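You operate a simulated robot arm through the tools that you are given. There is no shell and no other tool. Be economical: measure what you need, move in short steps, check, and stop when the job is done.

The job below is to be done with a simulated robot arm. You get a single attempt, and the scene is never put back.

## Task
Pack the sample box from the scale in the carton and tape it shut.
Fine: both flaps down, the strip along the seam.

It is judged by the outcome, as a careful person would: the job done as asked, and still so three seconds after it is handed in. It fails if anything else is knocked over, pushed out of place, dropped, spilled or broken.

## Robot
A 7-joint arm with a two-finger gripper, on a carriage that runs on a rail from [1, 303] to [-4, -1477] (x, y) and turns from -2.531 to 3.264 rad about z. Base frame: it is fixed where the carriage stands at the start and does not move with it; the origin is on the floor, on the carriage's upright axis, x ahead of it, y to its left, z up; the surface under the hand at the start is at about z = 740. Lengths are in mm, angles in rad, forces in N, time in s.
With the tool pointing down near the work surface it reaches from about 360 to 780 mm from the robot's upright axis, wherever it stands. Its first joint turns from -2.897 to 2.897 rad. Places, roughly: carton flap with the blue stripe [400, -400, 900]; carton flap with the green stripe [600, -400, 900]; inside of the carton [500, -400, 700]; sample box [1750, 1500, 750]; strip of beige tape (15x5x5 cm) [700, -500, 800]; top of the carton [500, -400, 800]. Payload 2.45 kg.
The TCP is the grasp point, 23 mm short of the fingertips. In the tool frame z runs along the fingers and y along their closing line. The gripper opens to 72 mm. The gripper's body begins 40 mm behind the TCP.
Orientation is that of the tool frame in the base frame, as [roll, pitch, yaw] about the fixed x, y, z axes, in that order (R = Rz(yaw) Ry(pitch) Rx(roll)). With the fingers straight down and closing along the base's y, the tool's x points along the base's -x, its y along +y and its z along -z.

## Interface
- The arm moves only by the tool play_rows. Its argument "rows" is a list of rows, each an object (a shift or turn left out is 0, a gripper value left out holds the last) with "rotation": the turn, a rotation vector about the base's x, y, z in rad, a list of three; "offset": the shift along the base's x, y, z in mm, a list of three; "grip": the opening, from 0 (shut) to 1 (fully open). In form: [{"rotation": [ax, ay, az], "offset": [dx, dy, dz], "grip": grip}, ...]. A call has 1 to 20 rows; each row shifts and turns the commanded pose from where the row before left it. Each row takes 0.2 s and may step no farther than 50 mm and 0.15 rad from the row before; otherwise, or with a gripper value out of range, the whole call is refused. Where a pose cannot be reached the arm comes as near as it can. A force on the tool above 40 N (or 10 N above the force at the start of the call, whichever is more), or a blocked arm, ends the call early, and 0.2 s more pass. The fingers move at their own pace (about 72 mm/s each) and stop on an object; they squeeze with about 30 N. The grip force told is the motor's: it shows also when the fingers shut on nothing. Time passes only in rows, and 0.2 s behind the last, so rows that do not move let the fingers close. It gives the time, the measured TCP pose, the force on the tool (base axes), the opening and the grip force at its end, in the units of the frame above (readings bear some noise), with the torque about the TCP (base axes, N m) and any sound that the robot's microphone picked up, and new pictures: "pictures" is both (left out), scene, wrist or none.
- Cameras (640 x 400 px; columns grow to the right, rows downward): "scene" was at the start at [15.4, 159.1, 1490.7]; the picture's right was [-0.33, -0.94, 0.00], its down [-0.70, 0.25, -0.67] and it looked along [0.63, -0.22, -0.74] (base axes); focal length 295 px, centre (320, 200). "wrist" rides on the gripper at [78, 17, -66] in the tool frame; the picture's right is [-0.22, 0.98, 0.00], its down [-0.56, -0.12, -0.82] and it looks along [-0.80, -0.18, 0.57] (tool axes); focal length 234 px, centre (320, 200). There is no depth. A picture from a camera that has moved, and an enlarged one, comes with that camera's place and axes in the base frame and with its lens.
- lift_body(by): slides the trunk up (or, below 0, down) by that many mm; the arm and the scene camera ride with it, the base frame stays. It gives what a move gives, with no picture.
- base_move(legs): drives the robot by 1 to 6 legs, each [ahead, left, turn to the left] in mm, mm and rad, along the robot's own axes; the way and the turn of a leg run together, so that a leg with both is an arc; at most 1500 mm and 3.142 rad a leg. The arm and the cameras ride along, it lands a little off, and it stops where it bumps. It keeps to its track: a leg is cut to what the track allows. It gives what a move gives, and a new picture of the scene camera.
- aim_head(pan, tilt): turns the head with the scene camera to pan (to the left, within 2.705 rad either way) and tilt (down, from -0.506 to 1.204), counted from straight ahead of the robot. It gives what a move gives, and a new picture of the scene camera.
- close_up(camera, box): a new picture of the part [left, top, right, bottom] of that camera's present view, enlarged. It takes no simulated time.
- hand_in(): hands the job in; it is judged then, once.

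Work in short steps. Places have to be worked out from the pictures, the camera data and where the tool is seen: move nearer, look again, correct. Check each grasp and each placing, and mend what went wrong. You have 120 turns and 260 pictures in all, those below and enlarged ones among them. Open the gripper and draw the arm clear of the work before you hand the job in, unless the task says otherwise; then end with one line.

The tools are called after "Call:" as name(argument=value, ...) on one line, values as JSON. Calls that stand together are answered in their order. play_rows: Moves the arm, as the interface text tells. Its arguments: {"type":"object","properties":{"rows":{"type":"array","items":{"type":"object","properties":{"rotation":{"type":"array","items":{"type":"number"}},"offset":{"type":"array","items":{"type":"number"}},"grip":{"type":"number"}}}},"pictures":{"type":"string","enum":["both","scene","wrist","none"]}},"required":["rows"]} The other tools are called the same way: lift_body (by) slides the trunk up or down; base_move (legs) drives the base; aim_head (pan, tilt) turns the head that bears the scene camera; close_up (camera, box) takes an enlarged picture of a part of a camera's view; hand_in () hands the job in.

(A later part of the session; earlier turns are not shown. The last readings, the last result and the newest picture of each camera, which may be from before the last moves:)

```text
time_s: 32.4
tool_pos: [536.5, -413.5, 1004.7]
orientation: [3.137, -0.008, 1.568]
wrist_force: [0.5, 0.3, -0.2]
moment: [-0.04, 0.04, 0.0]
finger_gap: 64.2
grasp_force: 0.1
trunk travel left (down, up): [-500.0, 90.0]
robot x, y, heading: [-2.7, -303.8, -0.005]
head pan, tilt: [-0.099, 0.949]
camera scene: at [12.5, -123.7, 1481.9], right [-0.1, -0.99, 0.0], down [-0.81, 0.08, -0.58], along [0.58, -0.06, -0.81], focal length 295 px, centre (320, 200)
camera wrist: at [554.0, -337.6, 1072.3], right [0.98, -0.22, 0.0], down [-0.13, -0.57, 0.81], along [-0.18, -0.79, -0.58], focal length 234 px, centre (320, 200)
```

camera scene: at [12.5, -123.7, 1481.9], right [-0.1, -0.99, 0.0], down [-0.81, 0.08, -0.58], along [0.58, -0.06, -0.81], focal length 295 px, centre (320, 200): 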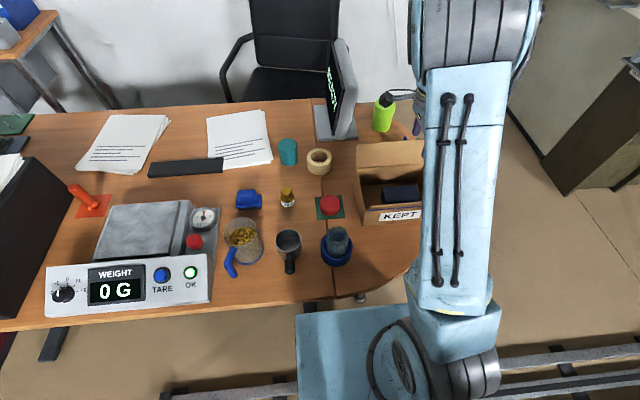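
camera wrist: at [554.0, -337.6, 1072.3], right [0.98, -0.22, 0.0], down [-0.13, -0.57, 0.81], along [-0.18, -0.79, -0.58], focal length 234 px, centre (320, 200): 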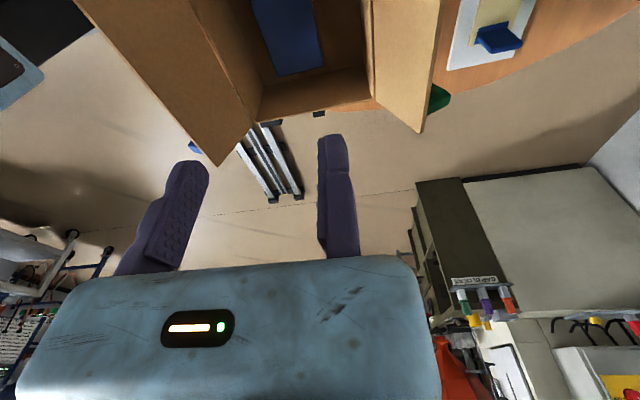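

The box is in the carton. I pull the arm back and turn the tool so the wrist camera views carton, flap tabs and tape.

Call:
play_rows(rows=[{"offset": [-10, 10, 10], "rotation": [0, 0, 0.105], "grip": 1}, {"offset": [-15, 5, 10], "rotation": [0, 0, 0.105]}, {"offset": [-15, 5, 10], "rotation": [0, 0, 0.105]}, {"offset": [-15, 0, 10], "rotation": [0, 0, 0.105]}, {"offset": [-15, 0, 10], "rotation": [0, 0, 0.105]}, {"offset": [-15, 0, 10], "rotation": [0, 0, 0.105]}, {"offset": [-15, 0, 10], "rotation": [0, 0, 0.105]}, {"offset": [-15, 0, 10], "rotation": [0, 0, 0.105]}, {"offset": [-15, 0, 10], "rotation": [0, 0, 0.105]}, {"offset": [-15, 0, 5], "rotation": [0, 0, 0.105]}, {"offset": [-10, 0, 0], "rotation": [0, 0, 0.105]}, {"offset": [0, 0, 0], "rotation": [0, 0, 0.105]}, {"rotation": [0, 0, 0.105]}, {"rotation": [0, 0, 0.105]}, {"rotation": [0, 0, 0.105]}])

Call:
close_up(camera="wrist", box=[160, 0, 480, 200])

```text
time_s: 35.6
tool_pos: [381.9, -394.3, 1099.4]
orientation: [3.138, -0.009, -3.137]
wrist_force: [0.6, -0.7, 0.1]
moment: [-0.01, 0.02, 0.01]
finger_gap: 72.2
grasp_force: 0.2
trunk travel left (down, up): [-500.0, 90.0]
robot x, y, heading: [-0.2, -301.0, -0.002]
head pan, tilt: [-0.099, 0.949]
camera scene: at [12.4, -123.7, 1481.9], right [-0.1, -0.99, 0.0], down [-0.81, 0.08, -0.58], along [0.58, -0.06, -0.81], focal length 295 px, centre (320, 200)
camera wrist: at [304.6, -378.7, 1166.8], right [0.21, 0.98, 0.0], down [0.57, -0.13, 0.81], along [0.8, -0.17, -0.58], focal length 234 px, centre (320, 200)
```

scene: 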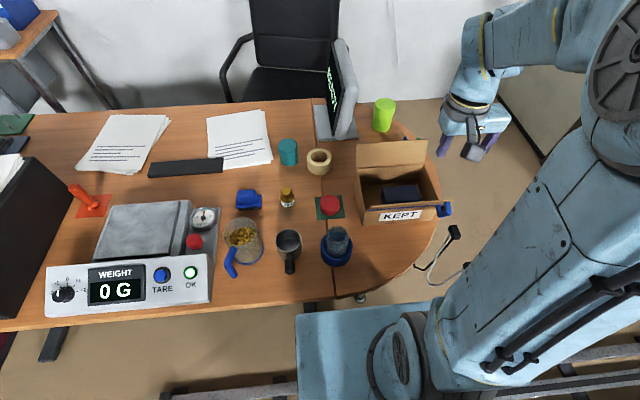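
wrist: 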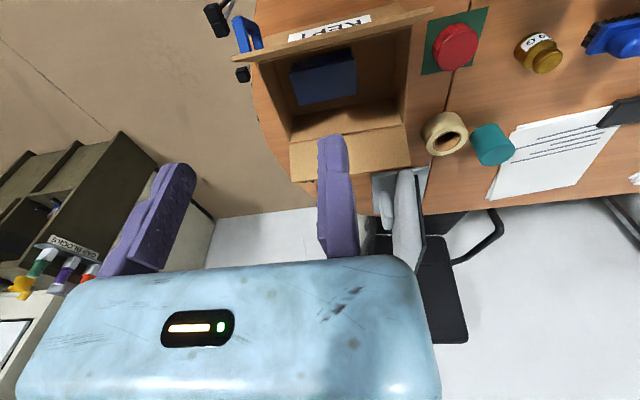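

```text
2.00 times, centred on (320, 100) of wrist
camera zoom: at [304.6, -378.7, 1166.8], right [0.21, 0.98, 0.0], down [0.57, -0.13, 0.81], along [0.8, -0.17, -0.58], focal length 468 px, centre (320, 400)
```

zoom: 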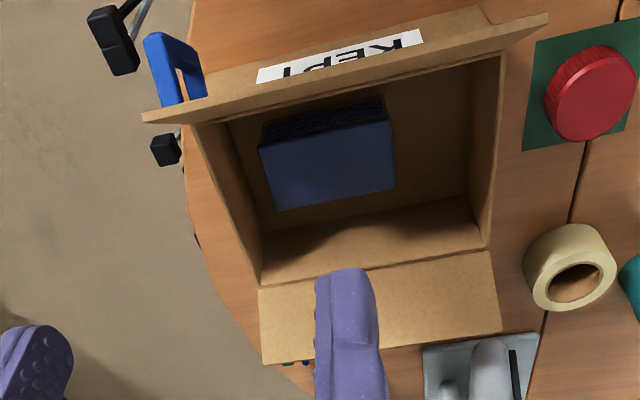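

The view is clear; I enlarge the scene view of the carton and the tape card behind.

Call:
close_up(camera="scene", box=[330, 110, 490, 210])

Call:
aim_head(pan=-0.35, tilt=0.8)

Call:
close_up(camera="scene", box=[240, 110, 400, 210])

```text
4.00 times, centred on (410, 160) of scene
camera zoom: at [12.4, -123.7, 1481.9], right [-0.1, -0.99, 0.0], down [-0.81, 0.08, -0.58], along [0.58, -0.06, -0.81], focal length 1179 px, centre (-40, 360)
```

zoom: 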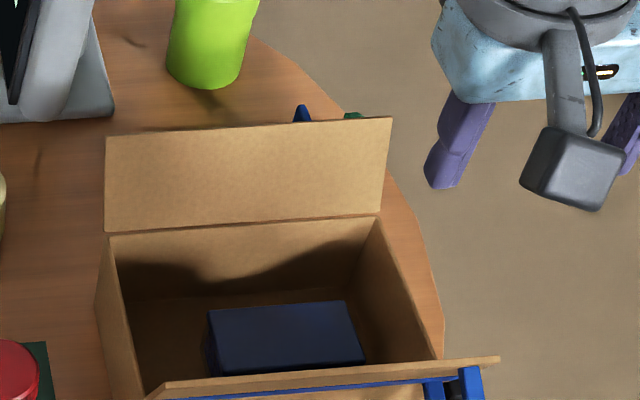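

```text
time_s: 36.4
tool_pos: [381.7, -394.8, 1100.3]
orientation: [3.136, -0.008, -3.14]
wrist_force: [0.3, -1.1, 0.3]
moment: [0.03, 0.03, 0.01]
finger_gap: 72.0
grasp_force: 0.0
trunk travel left (down, up): [-500.0, 90.0]
robot x, y, heading: [-0.8, -299.7, 0.006]
head pan, tilt: [-0.351, 0.799]
camera scene: at [15.8, -144.1, 1493.4], right [-0.34, -0.94, 0.0], down [-0.67, 0.25, -0.7], along [0.65, -0.24, -0.72], focal length 295 px, centre (320, 200)
```

scene: 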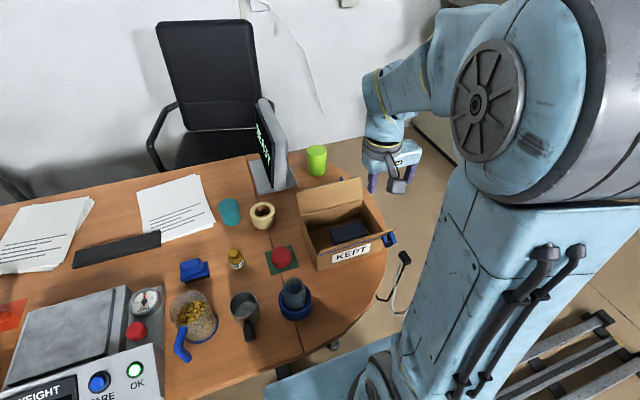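

```text
4.00 times, centred on (320, 160) of scene
camera zoom: at [15.8, -144.1, 1493.4], right [-0.34, -0.94, 0.0], down [-0.67, 0.25, -0.7], along [0.65, -0.24, -0.72], focal length 1179 px, centre (320, 360)
```

zoom: 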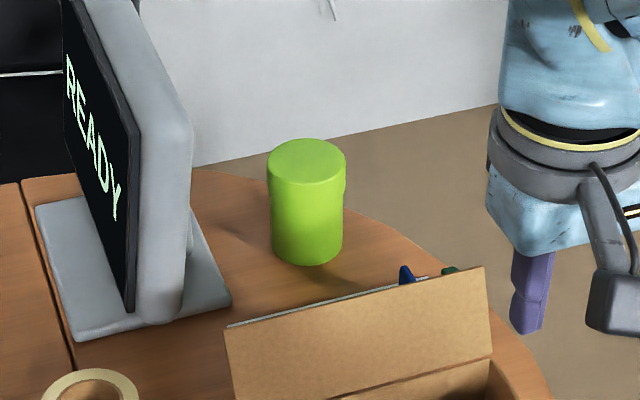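

Near flap: hinge ≈[441, z 820], free edge ≈[401, z 889], handle at its −y end. With fingers closed I push it over from outside at y≈−380, starting with the approach.

Call:
play_rows(rows=[{"offset": [-9, 7, -40], "grip": 0}, {"offset": [-8, 7, -40]}, {"offset": [0, 0, -40]}, {"offset": [0, 0, -40]}, {"offset": [0, 0, -27]}, {"offset": [0, 0, -20]}, {}])

Call:
close_up(camera="scene", box=[280, 160, 440, 260])

```text
time_s: 38.0
tool_pos: [364.7, -380.4, 894.0]
orientation: [3.137, -0.008, -3.137]
wrist_force: [-0.2, -0.2, 0.1]
moment: [-0.01, 0.0, -0.01]
finger_gap: 0.0
grasp_force: 28.4
trunk travel left (down, up): [-500.0, 90.0]
robot x, y, heading: [2.0, -303.3, -0.001]
head pan, tilt: [-0.351, 0.799]
camera scene: at [16.0, -144.2, 1493.5], right [-0.34, -0.94, 0.0], down [-0.67, 0.25, -0.7], along [0.65, -0.24, -0.72], focal length 295 px, centre (320, 200)
camera wrist: at [287.4, -364.1, 960.2], right [0.21, 0.98, 0.0], down [0.57, -0.13, 0.81], along [0.79, -0.17, -0.58], focal length 234 px, centre (320, 200)
```

scene: 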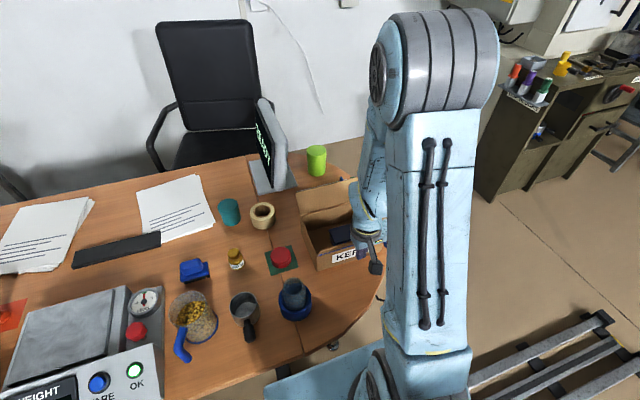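
wrist: 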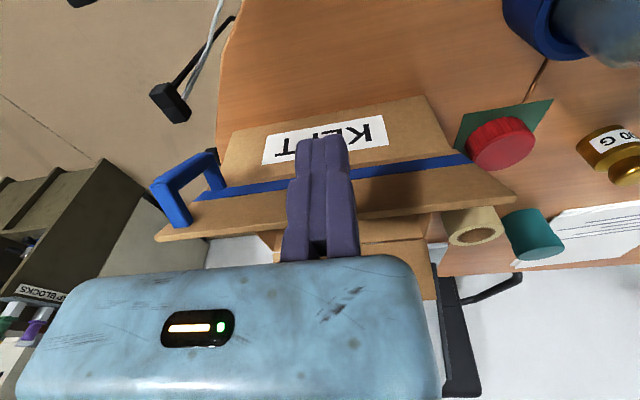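

```text
4.00 times, centred on (360, 210) of scene
camera zoom: at [16.0, -144.2, 1493.5], right [-0.34, -0.94, 0.0], down [-0.67, 0.25, -0.7], along [0.65, -0.24, -0.72], focal length 1179 px, centre (160, 160)
```

zoom: 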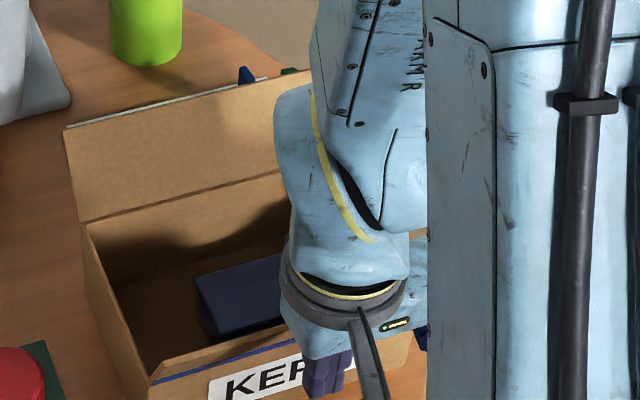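

The fingers are outside the near flap, mid-width and clear of the handle. I push it past vertical and fold it down along its arc.

Call:
play_rows(rows=[{"offset": [15, 0, 0]}, {"offset": [15, 0, 0]}, {"offset": [15, 0, 0]}, {"offset": [15, 0, 0]}, {"offset": [12, 0, 0]}, {"offset": [10, 0, 0]}, {"offset": [12, 0, -6]}, {"offset": [11, 0, -8]}, {"offset": [8, 0, -11]}])

```text
time_s: 39.0
tool_pos: [418.7, -380.7, 896.5]
orientation: [3.137, 0.001, -3.136]
wrist_force: [-1.9, 1.8, 25.1]
moment: [0.02, -0.24, 0.0]
finger_gap: 5.8
grasp_force: 28.1
trunk travel left (down, up): [-500.0, 90.0]
robot x, y, heading: [0.3, -303.5, -0.0]
head pan, tilt: [-0.351, 0.799]
stopped in row 4: the force on the tool passed its limit at 44 N (the readings are from after the stop); the commanded pose is now the measured one
camera scene: at [13.9, -143.7, 1493.7], right [-0.34, -0.94, 0.0], down [-0.67, 0.25, -0.7], along [0.66, -0.24, -0.72], focal length 295 px, centre (320, 200)
camera wrist: at [341.5, -364.8, 962.8], right [0.21, 0.98, 0.0], down [0.56, -0.12, 0.82], along [0.8, -0.17, -0.57], focal length 234 px, centre (320, 200)
```

scene: 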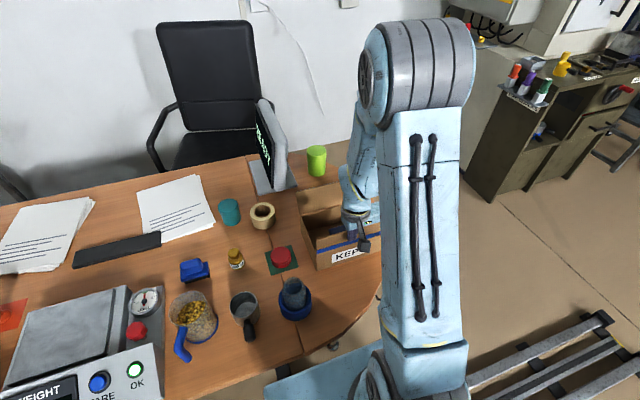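
wrist: 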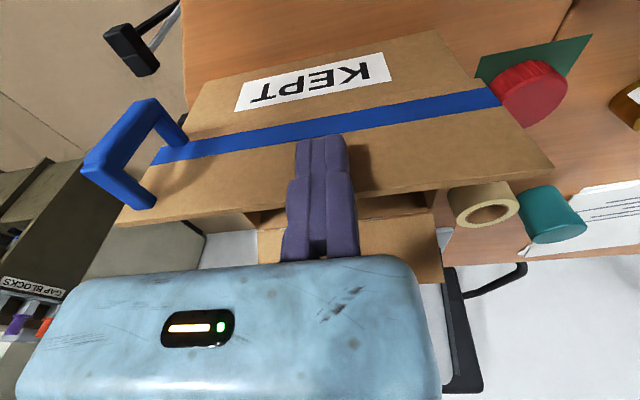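

The flap has moved to nearly vertical (edge ≈[427, z 900]) but there's an upward load of 25 N on the tool, apparently friction from the rising edge. I relieve upward slightly and read.

Call:
play_rows(rows=[{"offset": [-3, 0, 3]}, {"offset": [0, 0, 3]}, {}], pictures="wrist")

```text
time_s: 39.8
tool_pos: [415.1, -381.3, 900.0]
orientation: [3.137, -0.003, -3.138]
wrist_force: [0.3, 0.5, -0.1]
moment: [-0.01, -0.01, -0.03]
finger_gap: 0.1
grasp_force: 28.4
trunk travel left (down, up): [-500.0, 90.0]
robot x, y, heading: [1.8, -299.1, 0.002]
head pan, tilt: [-0.351, 0.799]
camera wrist: at [339.0, -365.2, 967.1], right [0.21, 0.98, 0.0], down [0.56, -0.13, 0.82], along [0.8, -0.17, -0.58], focal length 234 px, centre (320, 200)
```

wrist: 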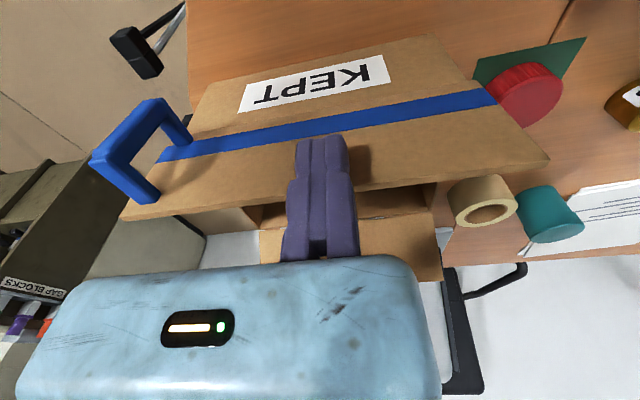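

The flap holds where it was left, so the hinge has friction. I push on in smaller steps with a slight rise.

Call:
play_rows(rows=[{"offset": [6, 0, 1]}, {"offset": [5, 0, 1]}, {"offset": [5, 0, 1]}, {"offset": [5, 0, 1]}, {"offset": [5, 0, 0]}, {"offset": [5, 0, 0]}], pictures="wrist")

```text
time_s: 41.2
tool_pos: [448.0, -382.1, 905.4]
orientation: [3.138, -0.004, -3.139]
wrist_force: [0.5, 0.8, -0.3]
moment: [0.01, 0.0, 0.02]
finger_gap: 0.0
grasp_force: 28.8
trunk travel left (down, up): [-500.0, 90.0]
robot x, y, heading: [0.2, -301.0, 0.001]
head pan, tilt: [-0.351, 0.799]
camera wrist: at [370.2, -365.3, 970.9], right [0.21, 0.98, 0.0], down [0.56, -0.13, 0.82], along [0.8, -0.17, -0.58], focal length 234 px, centre (320, 200)
```

wrist: 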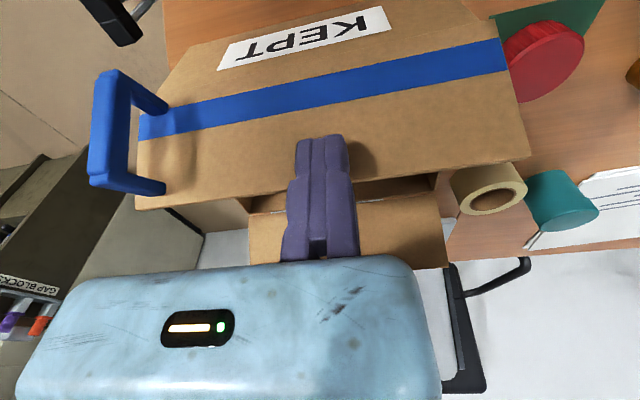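

The edge is now ≈[462, z 897], past vertical. I follow the arc and fold it down.

Call:
play_rows(rows=[{"offset": [7, 0, -4]}, {"offset": [8, 0, -6]}, {"offset": [6, 0, -5]}, {"offset": [6, 0, -6]}, {"offset": [5, 0, -6]}, {"offset": [4, 0, -7]}, {"offset": [3, 0, -7]}, {"offset": [3, 0, -7]}, {"offset": [1, 0, -5]}], pictures="wrist")

```text
time_s: 43.2
tool_pos: [489.8, -381.7, 854.2]
orientation: [3.138, 0.001, -3.137]
wrist_force: [-6.1, 0.3, 28.1]
moment: [0.02, 0.2, 0.1]
finger_gap: 5.9
grasp_force: 28.3
trunk travel left (down, up): [-500.0, 90.0]
robot x, y, heading: [0.4, -300.6, -0.001]
head pan, tilt: [-0.351, 0.799]
camera wrist: at [412.3, -364.9, 920.1], right [0.21, 0.98, 0.0], down [0.56, -0.13, 0.82], along [0.8, -0.17, -0.57], focal length 234 px, centre (320, 200)
```

wrist: 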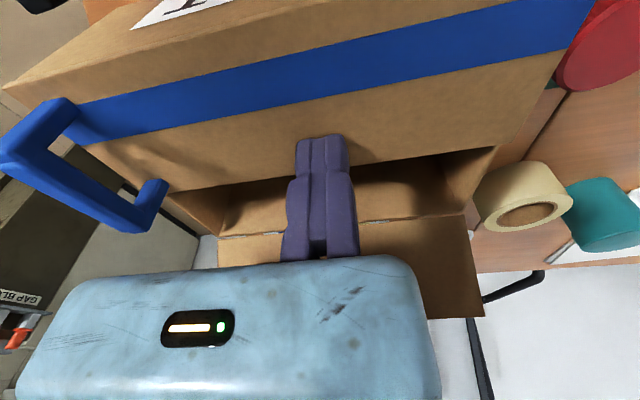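

The free edge is at ≈[513, z 827], nearly flat, with a 28 N reaction. I lift to see whether it stays down.

Call:
play_rows(rows=[{"offset": [0, 0, 10]}, {"offset": [-5, 0, 30]}, {"offset": [-5, 0, 30]}, {"offset": [-5, 0, 40]}, {}], pictures="both")

Call:
close_up(camera="scene", box=[260, 160, 420, 260])

```text
time_s: 44.4
tool_pos: [474.4, -382.5, 962.3]
orientation: [3.138, -0.004, -3.137]
wrist_force: [0.4, 0.7, -0.2]
moment: [0.02, -0.01, 0.03]
finger_gap: 0.0
grasp_force: 28.5
trunk travel left (down, up): [-500.0, 90.0]
robot x, y, heading: [-3.9, -302.4, 0.0]
head pan, tilt: [-0.351, 0.799]
camera scene: at [15.2, -144.1, 1493.5], right [-0.34, -0.94, 0.0], down [-0.67, 0.25, -0.7], along [0.65, -0.24, -0.72], focal length 295 px, centre (320, 200)
camera wrist: at [398.0, -365.4, 1028.3], right [0.21, 0.98, 0.0], down [0.56, -0.13, 0.82], along [0.8, -0.17, -0.58], focal length 234 px, centre (320, 200)
```

scene: 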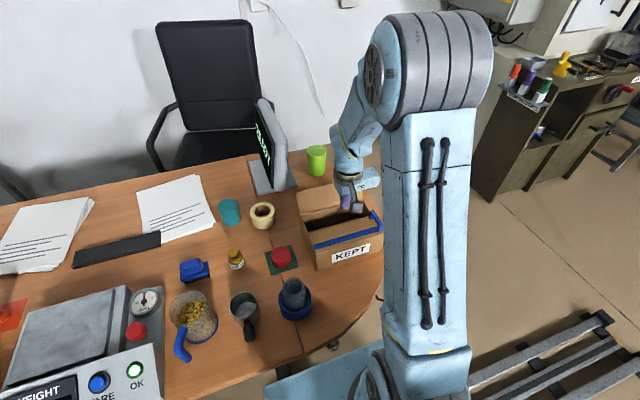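
wrist: 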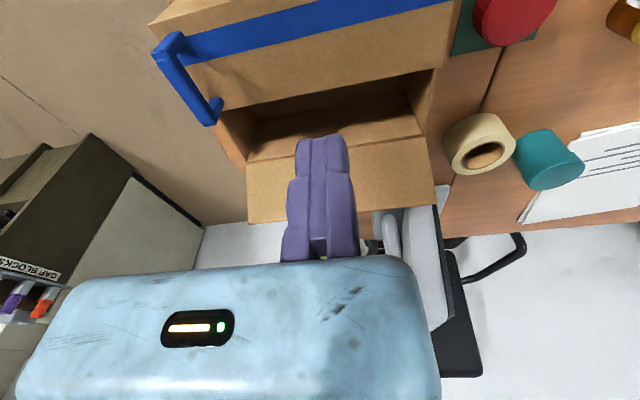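

```text
4.00 times, centred on (340, 210) of scene
camera zoom: at [15.2, -144.1, 1493.5], right [-0.34, -0.94, 0.0], down [-0.67, 0.25, -0.7], along [0.65, -0.24, -0.72], focal length 1179 px, centre (240, 160)
```

zoom: 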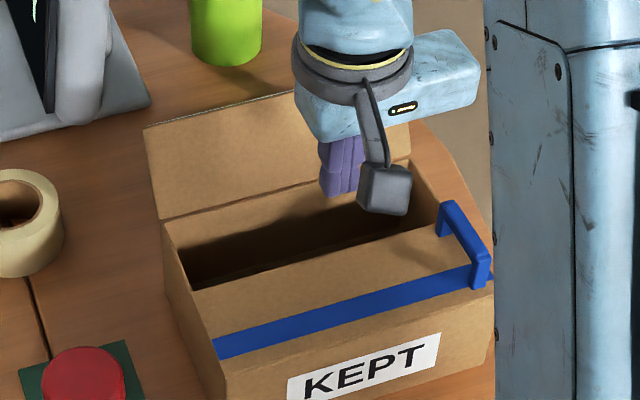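

The near flap stays down. Now the far flap (hinge ≈[588, 820], edge ≈[622, 890]): I go over it at height and down on its outer side.

Call:
play_rows(rows=[{"offset": [25, 0, 25]}, {"offset": [35, 0, 0]}, {"offset": [35, 0, 0]}, {"offset": [35, 0, 0]}, {"offset": [35, 0, 0]}, {"offset": [15, 0, 0]}, {}])

Call:
close_up(camera="scene", box=[260, 120, 420, 220])

```text
time_s: 46.0
tool_pos: [655.8, -381.2, 986.3]
orientation: [3.137, -0.003, -3.14]
wrist_force: [0.3, -0.3, -0.4]
moment: [0.02, -0.01, 0.0]
finger_gap: 0.4
grasp_force: 29.1
trunk travel left (down, up): [-500.0, 90.0]
robot x, y, heading: [-0.8, -302.4, -0.003]
head pan, tilt: [-0.351, 0.799]
camera scene: at [16.0, -144.1, 1493.5], right [-0.34, -0.94, 0.0], down [-0.67, 0.25, -0.7], along [0.65, -0.24, -0.72], focal length 295 px, centre (320, 200)
camera wrist: at [578.6, -364.8, 1053.1], right [0.21, 0.98, 0.0], down [0.56, -0.13, 0.82], along [0.8, -0.17, -0.58], focal length 234 px, centre (320, 200)
```

scene: 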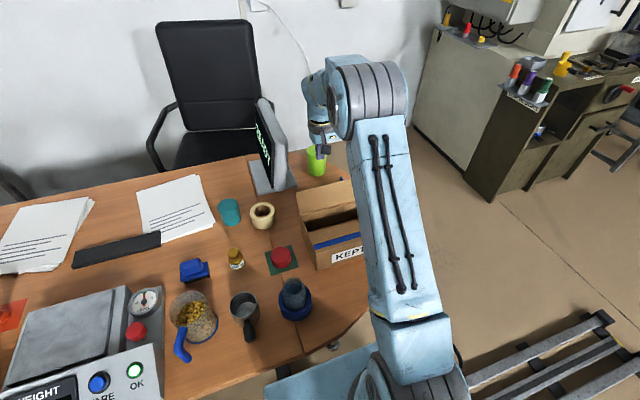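
wrist: 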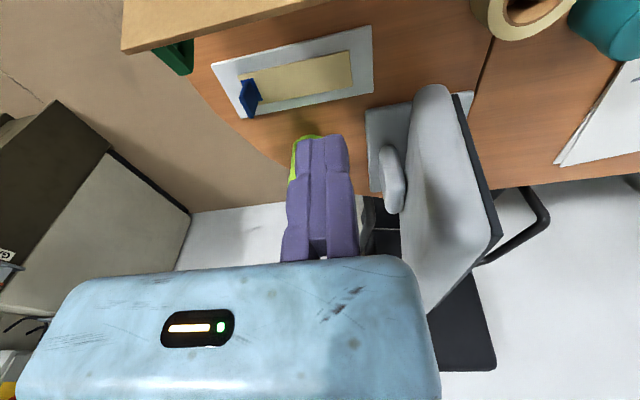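

```text
4.00 times, centred on (340, 170) of scene
camera zoom: at [16.0, -144.1, 1493.5], right [-0.34, -0.94, 0.0], down [-0.67, 0.25, -0.7], along [0.65, -0.24, -0.72], focal length 1179 px, centre (240, 320)
```

zoom: 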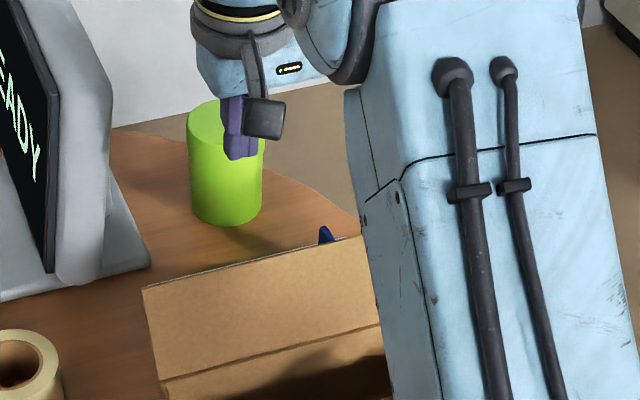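

Clear view: the tape strip lies on a card at about x 728, y −506…−354 with a blue fin at its −y end. I descend outside the far flap to tip z≈875.

Call:
play_rows(rows=[{"offset": [0, 0, -35]}, {"offset": [0, 0, -30]}, {"offset": [0, 0, -23]}, {"offset": [-6, 0, 0]}, {"offset": [-6, 0, 0]}, {"offset": [-6, 0, 0]}], pictures="wrist")

Call:
close_up(camera="scene", box=[260, 130, 420, 230])

```text
time_s: 47.4
tool_pos: [637.8, -381.3, 898.8]
orientation: [3.138, -0.003, -3.138]
wrist_force: [0.7, 0.6, -0.1]
moment: [-0.04, -0.02, -0.02]
finger_gap: 0.3
grasp_force: 28.4
trunk travel left (down, up): [-500.0, 90.0]
robot x, y, heading: [-1.5, -300.9, -0.002]
head pan, tilt: [-0.351, 0.799]
camera wrist: at [560.5, -365.1, 965.1], right [0.21, 0.98, 0.0], down [0.56, -0.13, 0.82], along [0.8, -0.17, -0.58], focal length 234 px, centre (320, 200)
```

wrist: 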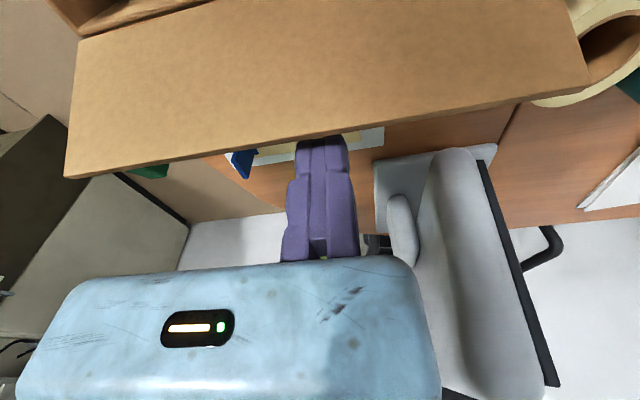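

```text
4.00 times, centred on (340, 180) of scene
camera zoom: at [15.8, -144.1, 1493.5], right [-0.34, -0.94, 0.0], down [-0.67, 0.25, -0.7], along [0.65, -0.24, -0.72], focal length 1179 px, centre (240, 280)
```

zoom: 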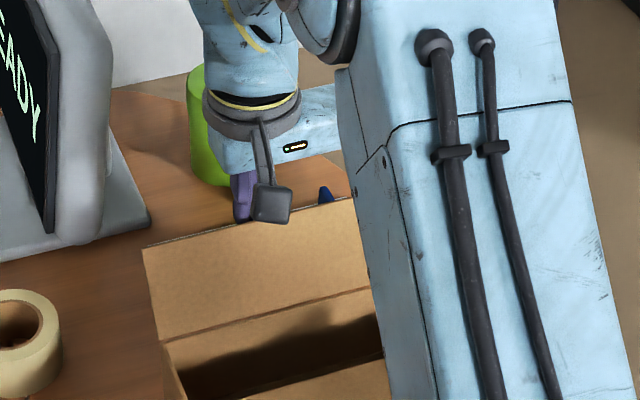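

The fingertip is behind the far flap's edge. I push it over in small steps.

Call:
play_rows(rows=[{"offset": [-6, 0, 0]}, {"offset": [-6, 0, 1]}, {"offset": [-6, 0, 1]}, {"offset": [-5, 0, 1]}, {"offset": [-5, 0, 1]}, {"offset": [-5, 0, 1]}, {"offset": [-5, 0, 1]}, {"offset": [-5, 0, 0]}, {"offset": [-5, 0, 0]}, {"offset": [-5, 0, 0]}, {"offset": [-5, 0, 0]}], pictures="wrist")

```text
time_s: 49.8
tool_pos: [579.0, -381.1, 905.7]
orientation: [3.139, -0.003, -3.138]
wrist_force: [0.2, -0.3, 0.3]
moment: [0.0, 0.0, 0.0]
finger_gap: 0.0
grasp_force: 29.2
trunk travel left (down, up): [-500.0, 90.0]
robot x, y, heading: [-1.8, -302.2, -0.0]
head pan, tilt: [-0.351, 0.799]
camera wrist: at [501.7, -364.9, 971.0], right [0.21, 0.98, 0.0], down [0.56, -0.13, 0.82], along [0.8, -0.17, -0.58], focal length 234 px, centre (320, 200)
```

wrist: 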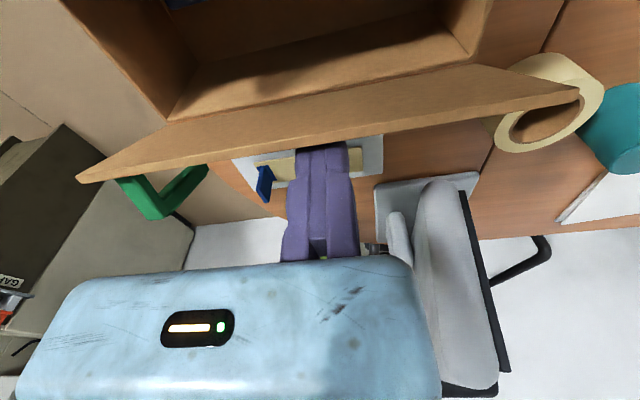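

It's past vertical (edge ≈[562, 898]), so I fold it down along the mirrored arc.

Call:
play_rows(rows=[{"offset": [-6, 0, -4]}, {"offset": [-7, 0, -6]}, {"offset": [-6, 0, -5]}, {"offset": [-6, 0, -5]}, {"offset": [-5, 0, -6]}, {"offset": [-5, 0, -6]}, {"offset": [-3, 0, -7]}, {"offset": [-3, 0, -7]}, {"offset": [-1, 0, -5]}, {"offset": [0, 0, -3]}], pictures="wrist")

Call:
close_up(camera="scene", box=[260, 150, 420, 250])

```text
time_s: 52.0
tool_pos: [536.6, -381.4, 853.0]
orientation: [3.137, 0.004, -3.138]
wrist_force: [-2.6, 0.2, 34.9]
moment: [0.04, 0.13, 0.17]
finger_gap: 6.1
grasp_force: 28.3
trunk travel left (down, up): [-500.0, 90.0]
robot x, y, heading: [1.2, -301.5, 0.004]
head pan, tilt: [-0.351, 0.799]
camera wrist: at [459.4, -365.1, 919.8], right [0.21, 0.98, 0.0], down [0.56, -0.13, 0.82], along [0.8, -0.17, -0.57], focal length 234 px, centre (320, 200)
```

wrist: 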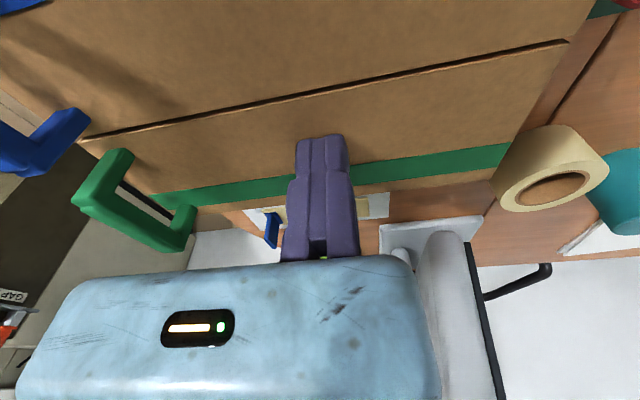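

```text
4.00 times, centred on (340, 200) of scene
camera zoom: at [13.3, -143.9, 1494.2], right [-0.34, -0.94, 0.0], down [-0.67, 0.25, -0.7], along [0.66, -0.24, -0.72], focal length 1179 px, centre (240, 200)
```

zoom: 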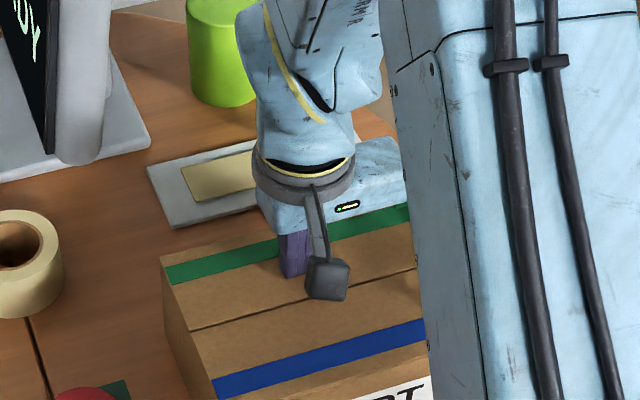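

Both flaps look flat with the seam visible. I lift off and check that they stay.

Call:
play_rows(rows=[{"offset": [0, 0, 15]}, {"offset": [0, 0, 35]}, {"offset": [-10, 0, 45]}, {"offset": [-20, 0, 45]}, {"offset": [-30, 0, 35]}, {"offset": [-30, 0, 25]}, {}], pictures="both")

Call:
close_up(camera="wrist", box=[200, 0, 440, 150])

Call:
close_up(camera="scene", box=[260, 150, 420, 250])

```text
time_s: 53.6
tool_pos: [446.0, -381.6, 1051.5]
orientation: [3.137, -0.004, -3.136]
wrist_force: [-0.4, -1.2, 0.6]
moment: [-0.04, 0.0, 0.0]
finger_gap: 0.0
grasp_force: 28.3
trunk travel left (down, up): [-500.0, 90.0]
robot x, y, heading: [-1.6, -300.1, -0.004]
head pan, tilt: [-0.351, 0.799]
camera scene: at [15.1, -144.1, 1493.5], right [-0.34, -0.94, 0.0], down [-0.67, 0.25, -0.7], along [0.66, -0.24, -0.72], focal length 295 px, centre (320, 200)
camera wrist: at [368.8, -365.0, 1117.4], right [0.21, 0.98, 0.0], down [0.56, -0.13, 0.82], along [0.8, -0.17, -0.58], focal length 234 px, centre (320, 200)
```

scene: 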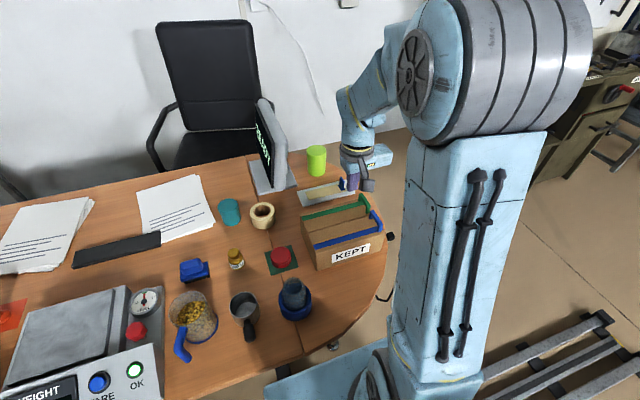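
wrist: 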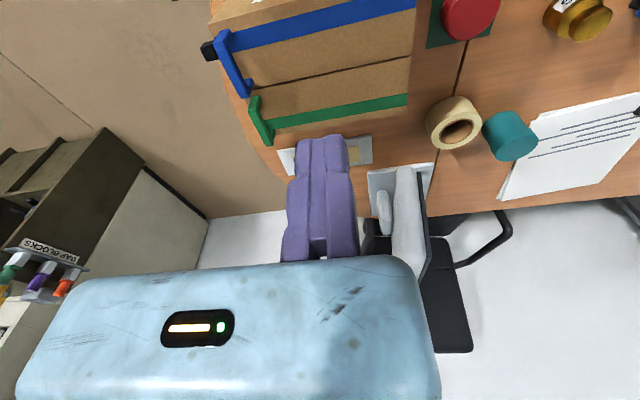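

```text
2.67 times, centred on (320, 75) of wrist
camera zoom: at [368.8, -365.0, 1117.4], right [0.21, 0.98, 0.0], down [0.56, -0.13, 0.82], along [0.8, -0.17, -0.58], focal length 624 px, centre (320, 533)
```

zoom: 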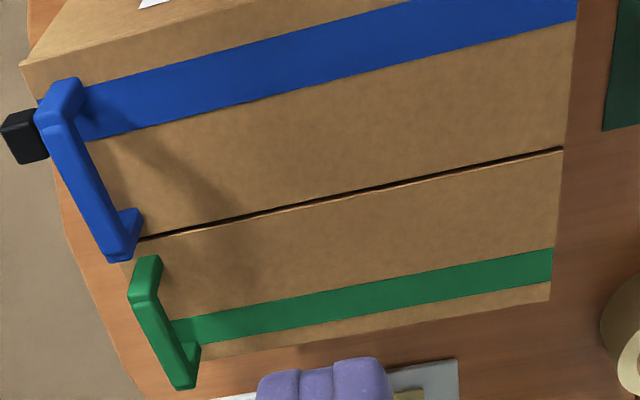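

```text
4.00 times, centred on (340, 200) of scene
camera zoom: at [15.1, -144.1, 1493.5], right [-0.34, -0.94, 0.0], down [-0.67, 0.25, -0.7], along [0.66, -0.24, -0.72], focal length 1179 px, centre (240, 200)
```

zoom: 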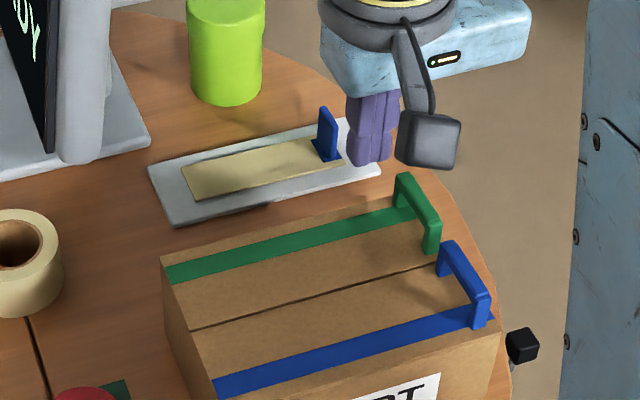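

Both flaps lie flat: seam at x≈513, y −495…−287, handles at the −y end. The fin's orientation needs a closer look, so I drive 130 mm further for reach and move the camera nearer.

Call:
base_move(legs=[[0, -130, 0]])

Call:
play_rows(rows=[{"offset": [35, 14, -5], "grip": 1}, {"offset": [35, 14, -5]}, {"offset": [35, 14, -5]}, {"offset": [35, 14, -5]}, {"offset": [34, 14, -5]}, {}], pictures="wrist")

Call:
close_up(camera="wrist", box=[200, 40, 392, 160])

```text
time_s: 54.9
tool_pos: [446.8, -511.2, 1050.6]
orientation: [3.138, -0.003, -3.138]
wrist_force: [-0.1, -0.4, 0.6]
moment: [0.0, 0.0, -0.05]
finger_gap: 0.0
grasp_force: 28.6
trunk travel left (down, up): [-500.0, 90.0]
robot x, y, heading: [-4.3, -429.8, -0.003]
head pan, tilt: [-0.351, 0.799]
camera scene: at [15.5, -273.7, 1493.5], right [-0.34, -0.94, 0.0], down [-0.67, 0.25, -0.7], along [0.65, -0.24, -0.72], focal length 295 px, centre (320, 200)
```

scene: 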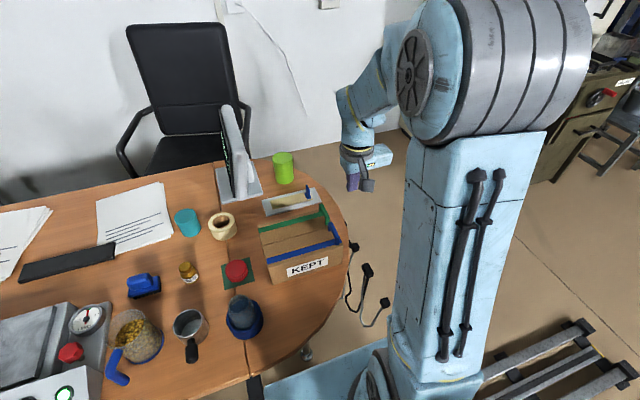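

```text
time_s: 56.3
tool_pos: [622.0, -440.9, 1025.3]
orientation: [3.137, -0.003, -3.139]
wrist_force: [0.7, 0.4, 0.1]
moment: [0.0, 0.01, 0.03]
finger_gap: 71.9
grasp_force: 0.0
trunk travel left (down, up): [-500.0, 90.0]
robot x, y, heading: [0.8, -434.5, 0.002]
head pan, tilt: [-0.351, 0.799]
camera wrist: at [544.1, -424.4, 1091.9], right [0.21, 0.98, 0.0], down [0.56, -0.13, 0.82], along [0.8, -0.17, -0.58], focal length 234 px, centre (320, 200)
```

wrist: 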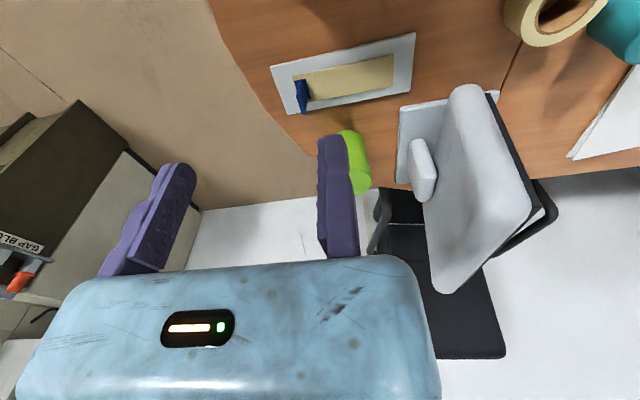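

```text
3.33 times, centred on (296, 100) of wrist
camera zoom: at [544.1, -424.4, 1091.9], right [0.21, 0.98, 0.0], down [0.56, -0.13, 0.82], along [0.8, -0.17, -0.58], focal length 781 px, centre (400, 533)
```

zoom: 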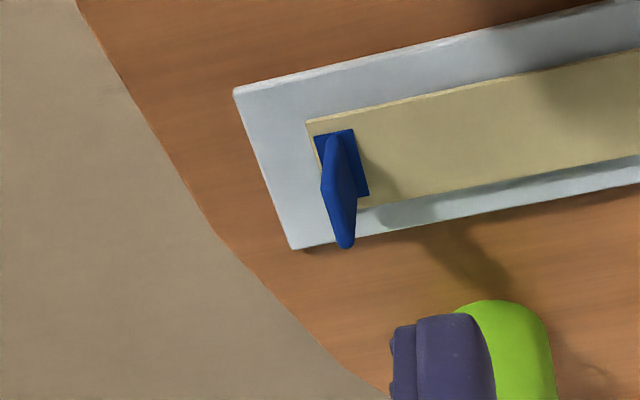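

The fin is a vertical plate, thin along y, at ≈[730, −490], top z≈792, on a strip spanning x 707–752, y −500…−355. The current tool yaw suits it. I open partly, go above, and check.

Call:
play_rows(rows=[{"offset": [27, -10, -30], "grip": 0.45}, {"offset": [27, -10, -35]}, {"offset": [27, -10, -35]}, {"offset": [26, -8, -35]}, {"offset": [0, 0, -35]}, {}], pictures="both")

Call:
close_up(camera="wrist", box=[200, 0, 392, 120])

Call:
close_up(camera="scene", box=[240, 130, 400, 230])

```text
time_s: 57.7
tool_pos: [728.6, -478.8, 854.4]
orientation: [3.138, -0.003, -3.137]
wrist_force: [0.2, -0.5, -0.6]
moment: [0.0, -0.04, 0.01]
finger_gap: 32.2
grasp_force: 0.1
trunk travel left (down, up): [-500.0, 90.0]
robot x, y, heading: [1.4, -431.4, -0.0]
head pan, tilt: [-0.351, 0.799]
camera scene: at [15.8, -273.7, 1493.5], right [-0.34, -0.94, 0.0], down [-0.67, 0.25, -0.7], along [0.65, -0.24, -0.72], focal length 295 px, centre (320, 200)
camera wrist: at [650.6, -462.2, 921.1], right [0.21, 0.98, 0.0], down [0.56, -0.13, 0.82], along [0.8, -0.17, -0.58], focal length 234 px, centre (320, 200)
```

scene: 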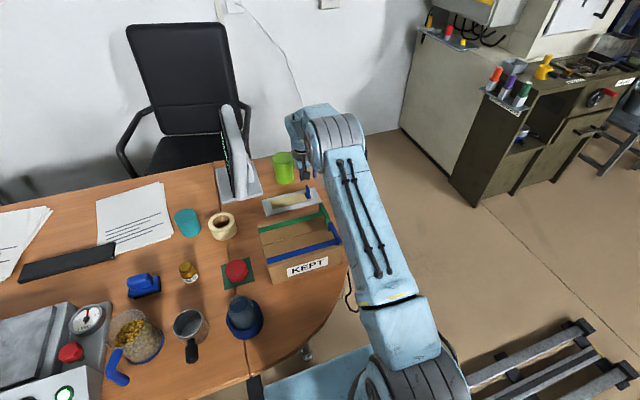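
wrist: 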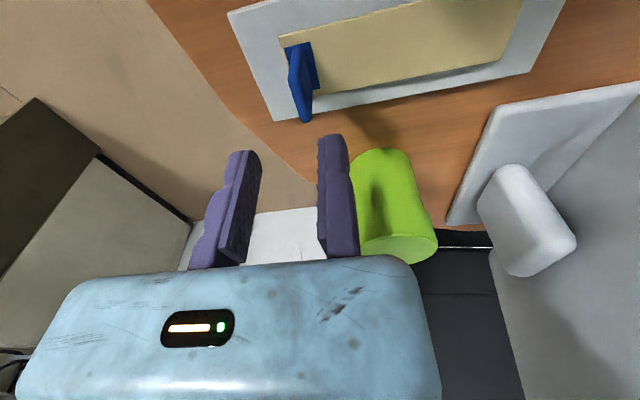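

```text
3.33 times, centred on (296, 60) of wrist
camera zoom: at [650.6, -462.2, 921.1], right [0.21, 0.98, 0.0], down [0.56, -0.13, 0.82], along [0.8, -0.17, -0.58], focal length 781 px, centre (400, 667)
```

zoom: 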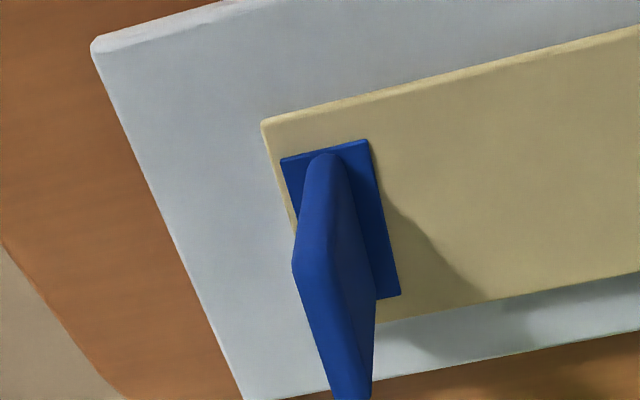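

```text
4.00 times, centred on (320, 180) of scene
camera zoom: at [15.8, -273.7, 1493.5], right [-0.34, -0.94, 0.0], down [-0.67, 0.25, -0.7], along [0.65, -0.24, -0.72], focal length 1179 px, centre (320, 280)
```

zoom: 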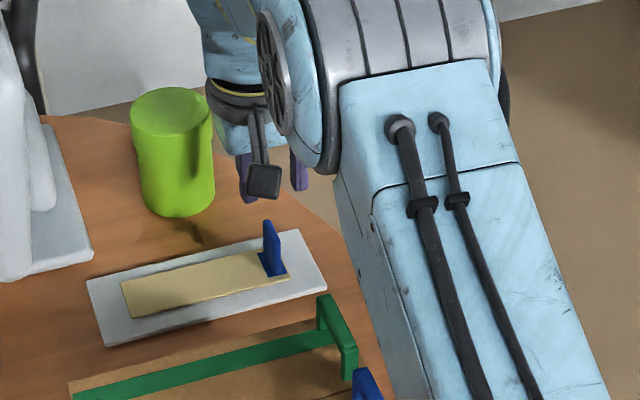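

The fin is centred at ≈[728, −489.5], between the fingers. I nudge −3 in y and descend to z≈779.

Call:
play_rows(rows=[{"offset": [0, -3, -25]}, {"offset": [0, 0, -25]}, {"offset": [0, 0, -15]}, {"offset": [0, 0, -10]}, {}], pictures="wrist")

Call:
close_up(camera="scene", box=[260, 150, 372, 220])

```text
time_s: 58.9
tool_pos: [727.7, -482.7, 780.1]
orientation: [3.138, -0.004, -3.137]
wrist_force: [-0.7, -0.4, -0.1]
moment: [0.0, -0.01, -0.04]
finger_gap: 32.2
grasp_force: 0.0
trunk travel left (down, up): [-500.0, 90.0]
robot x, y, heading: [-2.2, -431.3, -0.001]
head pan, tilt: [-0.351, 0.799]
camera wrist: at [650.9, -465.8, 846.0], right [0.21, 0.98, 0.0], down [0.56, -0.13, 0.82], along [0.8, -0.17, -0.58], focal length 234 px, centre (320, 200)
```

wrist: 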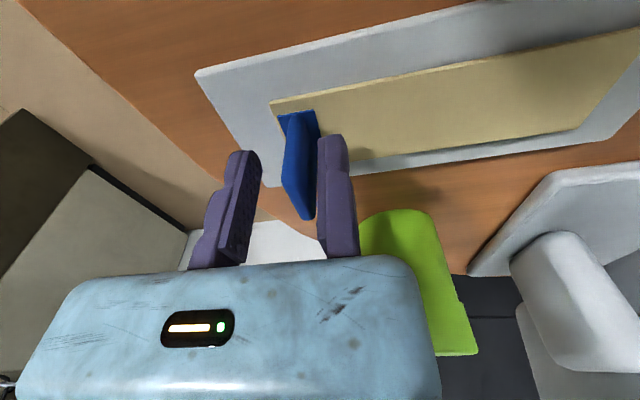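

```text
5.71 times, centred on (316, 185) of scene
camera zoom: at [15.6, -273.7, 1493.5], right [-0.34, -0.94, 0.0], down [-0.67, 0.25, -0.7], along [0.65, -0.24, -0.72], focal length 1685 px, centre (343, 286)
```

zoom: 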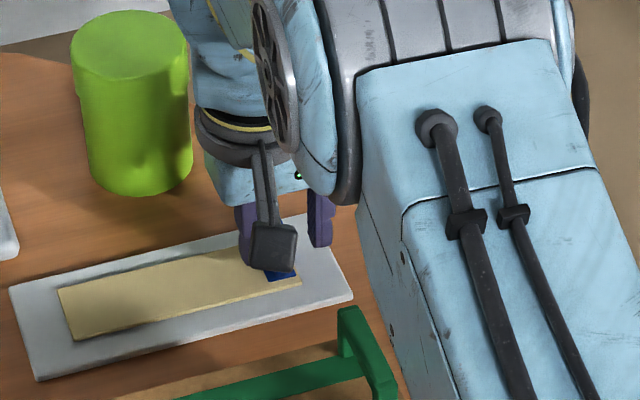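

The fin is between the fingers, beside the fixed jaw. I close on it.

Call:
play_rows(rows=[{"offset": [0, -1, -3]}, {"grip": 0}, {}, {}, {}], pictures="wrist")

```text
time_s: 60.1
tool_pos: [728.2, -487.4, 778.1]
orientation: [3.139, -0.002, -3.138]
wrist_force: [1.1, -21.3, 6.8]
moment: [-0.32, -0.04, -0.09]
finger_gap: 6.8
grasp_force: 30.1
trunk travel left (down, up): [-500.0, 90.0]
robot x, y, heading: [-5.9, -432.9, -0.003]
head pan, tilt: [-0.351, 0.799]
camera wrist: at [650.3, -470.1, 844.3], right [0.22, 0.98, 0.0], down [0.56, -0.13, 0.82], along [0.8, -0.18, -0.58], focal length 234 px, centre (320, 200)
```

wrist: 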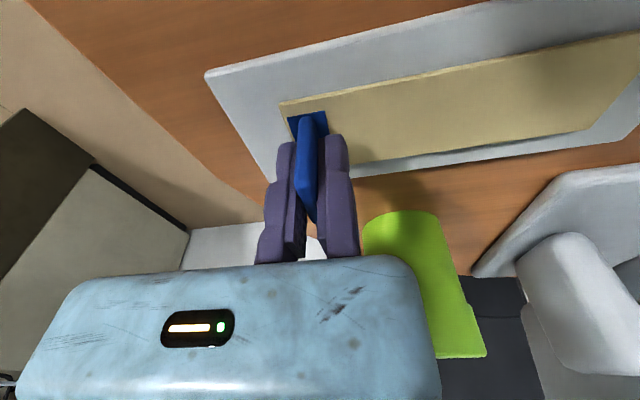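

The fin is gripped (gap 6.8). The tool was pulled 4 mm, so I relieve that and lift gently.

Call:
play_rows(rows=[{"offset": [0, -4, 0]}, {"offset": [0, 0, 6]}, {"offset": [0, 0, 10]}, {"offset": [0, 0, 15]}, {"offset": [0, 0, 25]}, {}], pictures="both")

Call:
close_up(camera="scene", box=[240, 140, 400, 240])

```text
time_s: 61.5
tool_pos: [727.6, -487.7, 834.5]
orientation: [3.138, -0.003, -3.139]
wrist_force: [-0.2, 0.7, -0.2]
moment: [0.01, 0.02, -0.01]
finger_gap: 6.7
grasp_force: 30.1
trunk travel left (down, up): [-500.0, 90.0]
robot x, y, heading: [0.5, -428.7, 0.005]
head pan, tilt: [-0.351, 0.799]
camera scene: at [15.2, -273.7, 1493.5], right [-0.34, -0.94, 0.0], down [-0.67, 0.25, -0.7], along [0.65, -0.24, -0.72], focal length 295 px, centre (320, 200)
camera wrist: at [650.5, -470.6, 900.7], right [0.21, 0.98, 0.0], down [0.56, -0.13, 0.82], along [0.8, -0.17, -0.58], focal length 234 px, centre (320, 200)
```

scene: 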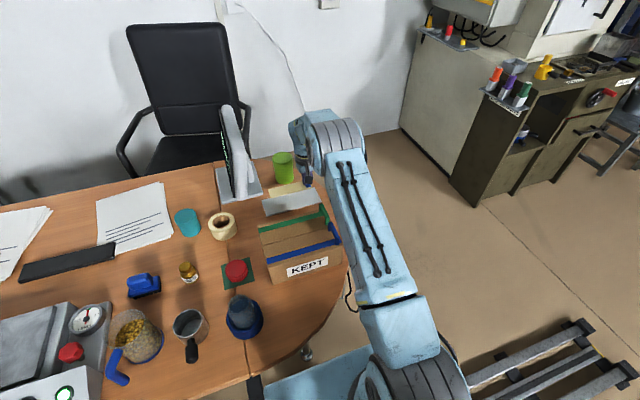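
wrist: 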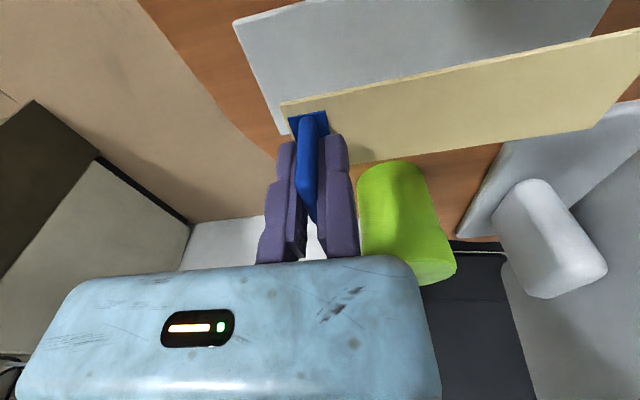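

```text
4.00 times, centred on (320, 190) of scene
camera zoom: at [15.2, -273.7, 1493.5], right [-0.34, -0.94, 0.0], down [-0.67, 0.25, -0.7], along [0.65, -0.24, -0.72], focal length 1179 px, centre (320, 240)
```

zoom: 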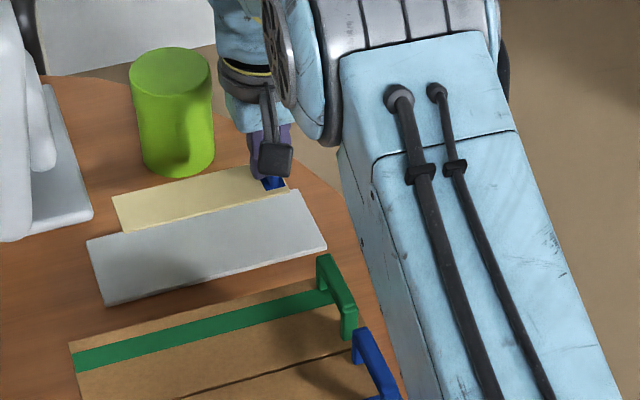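

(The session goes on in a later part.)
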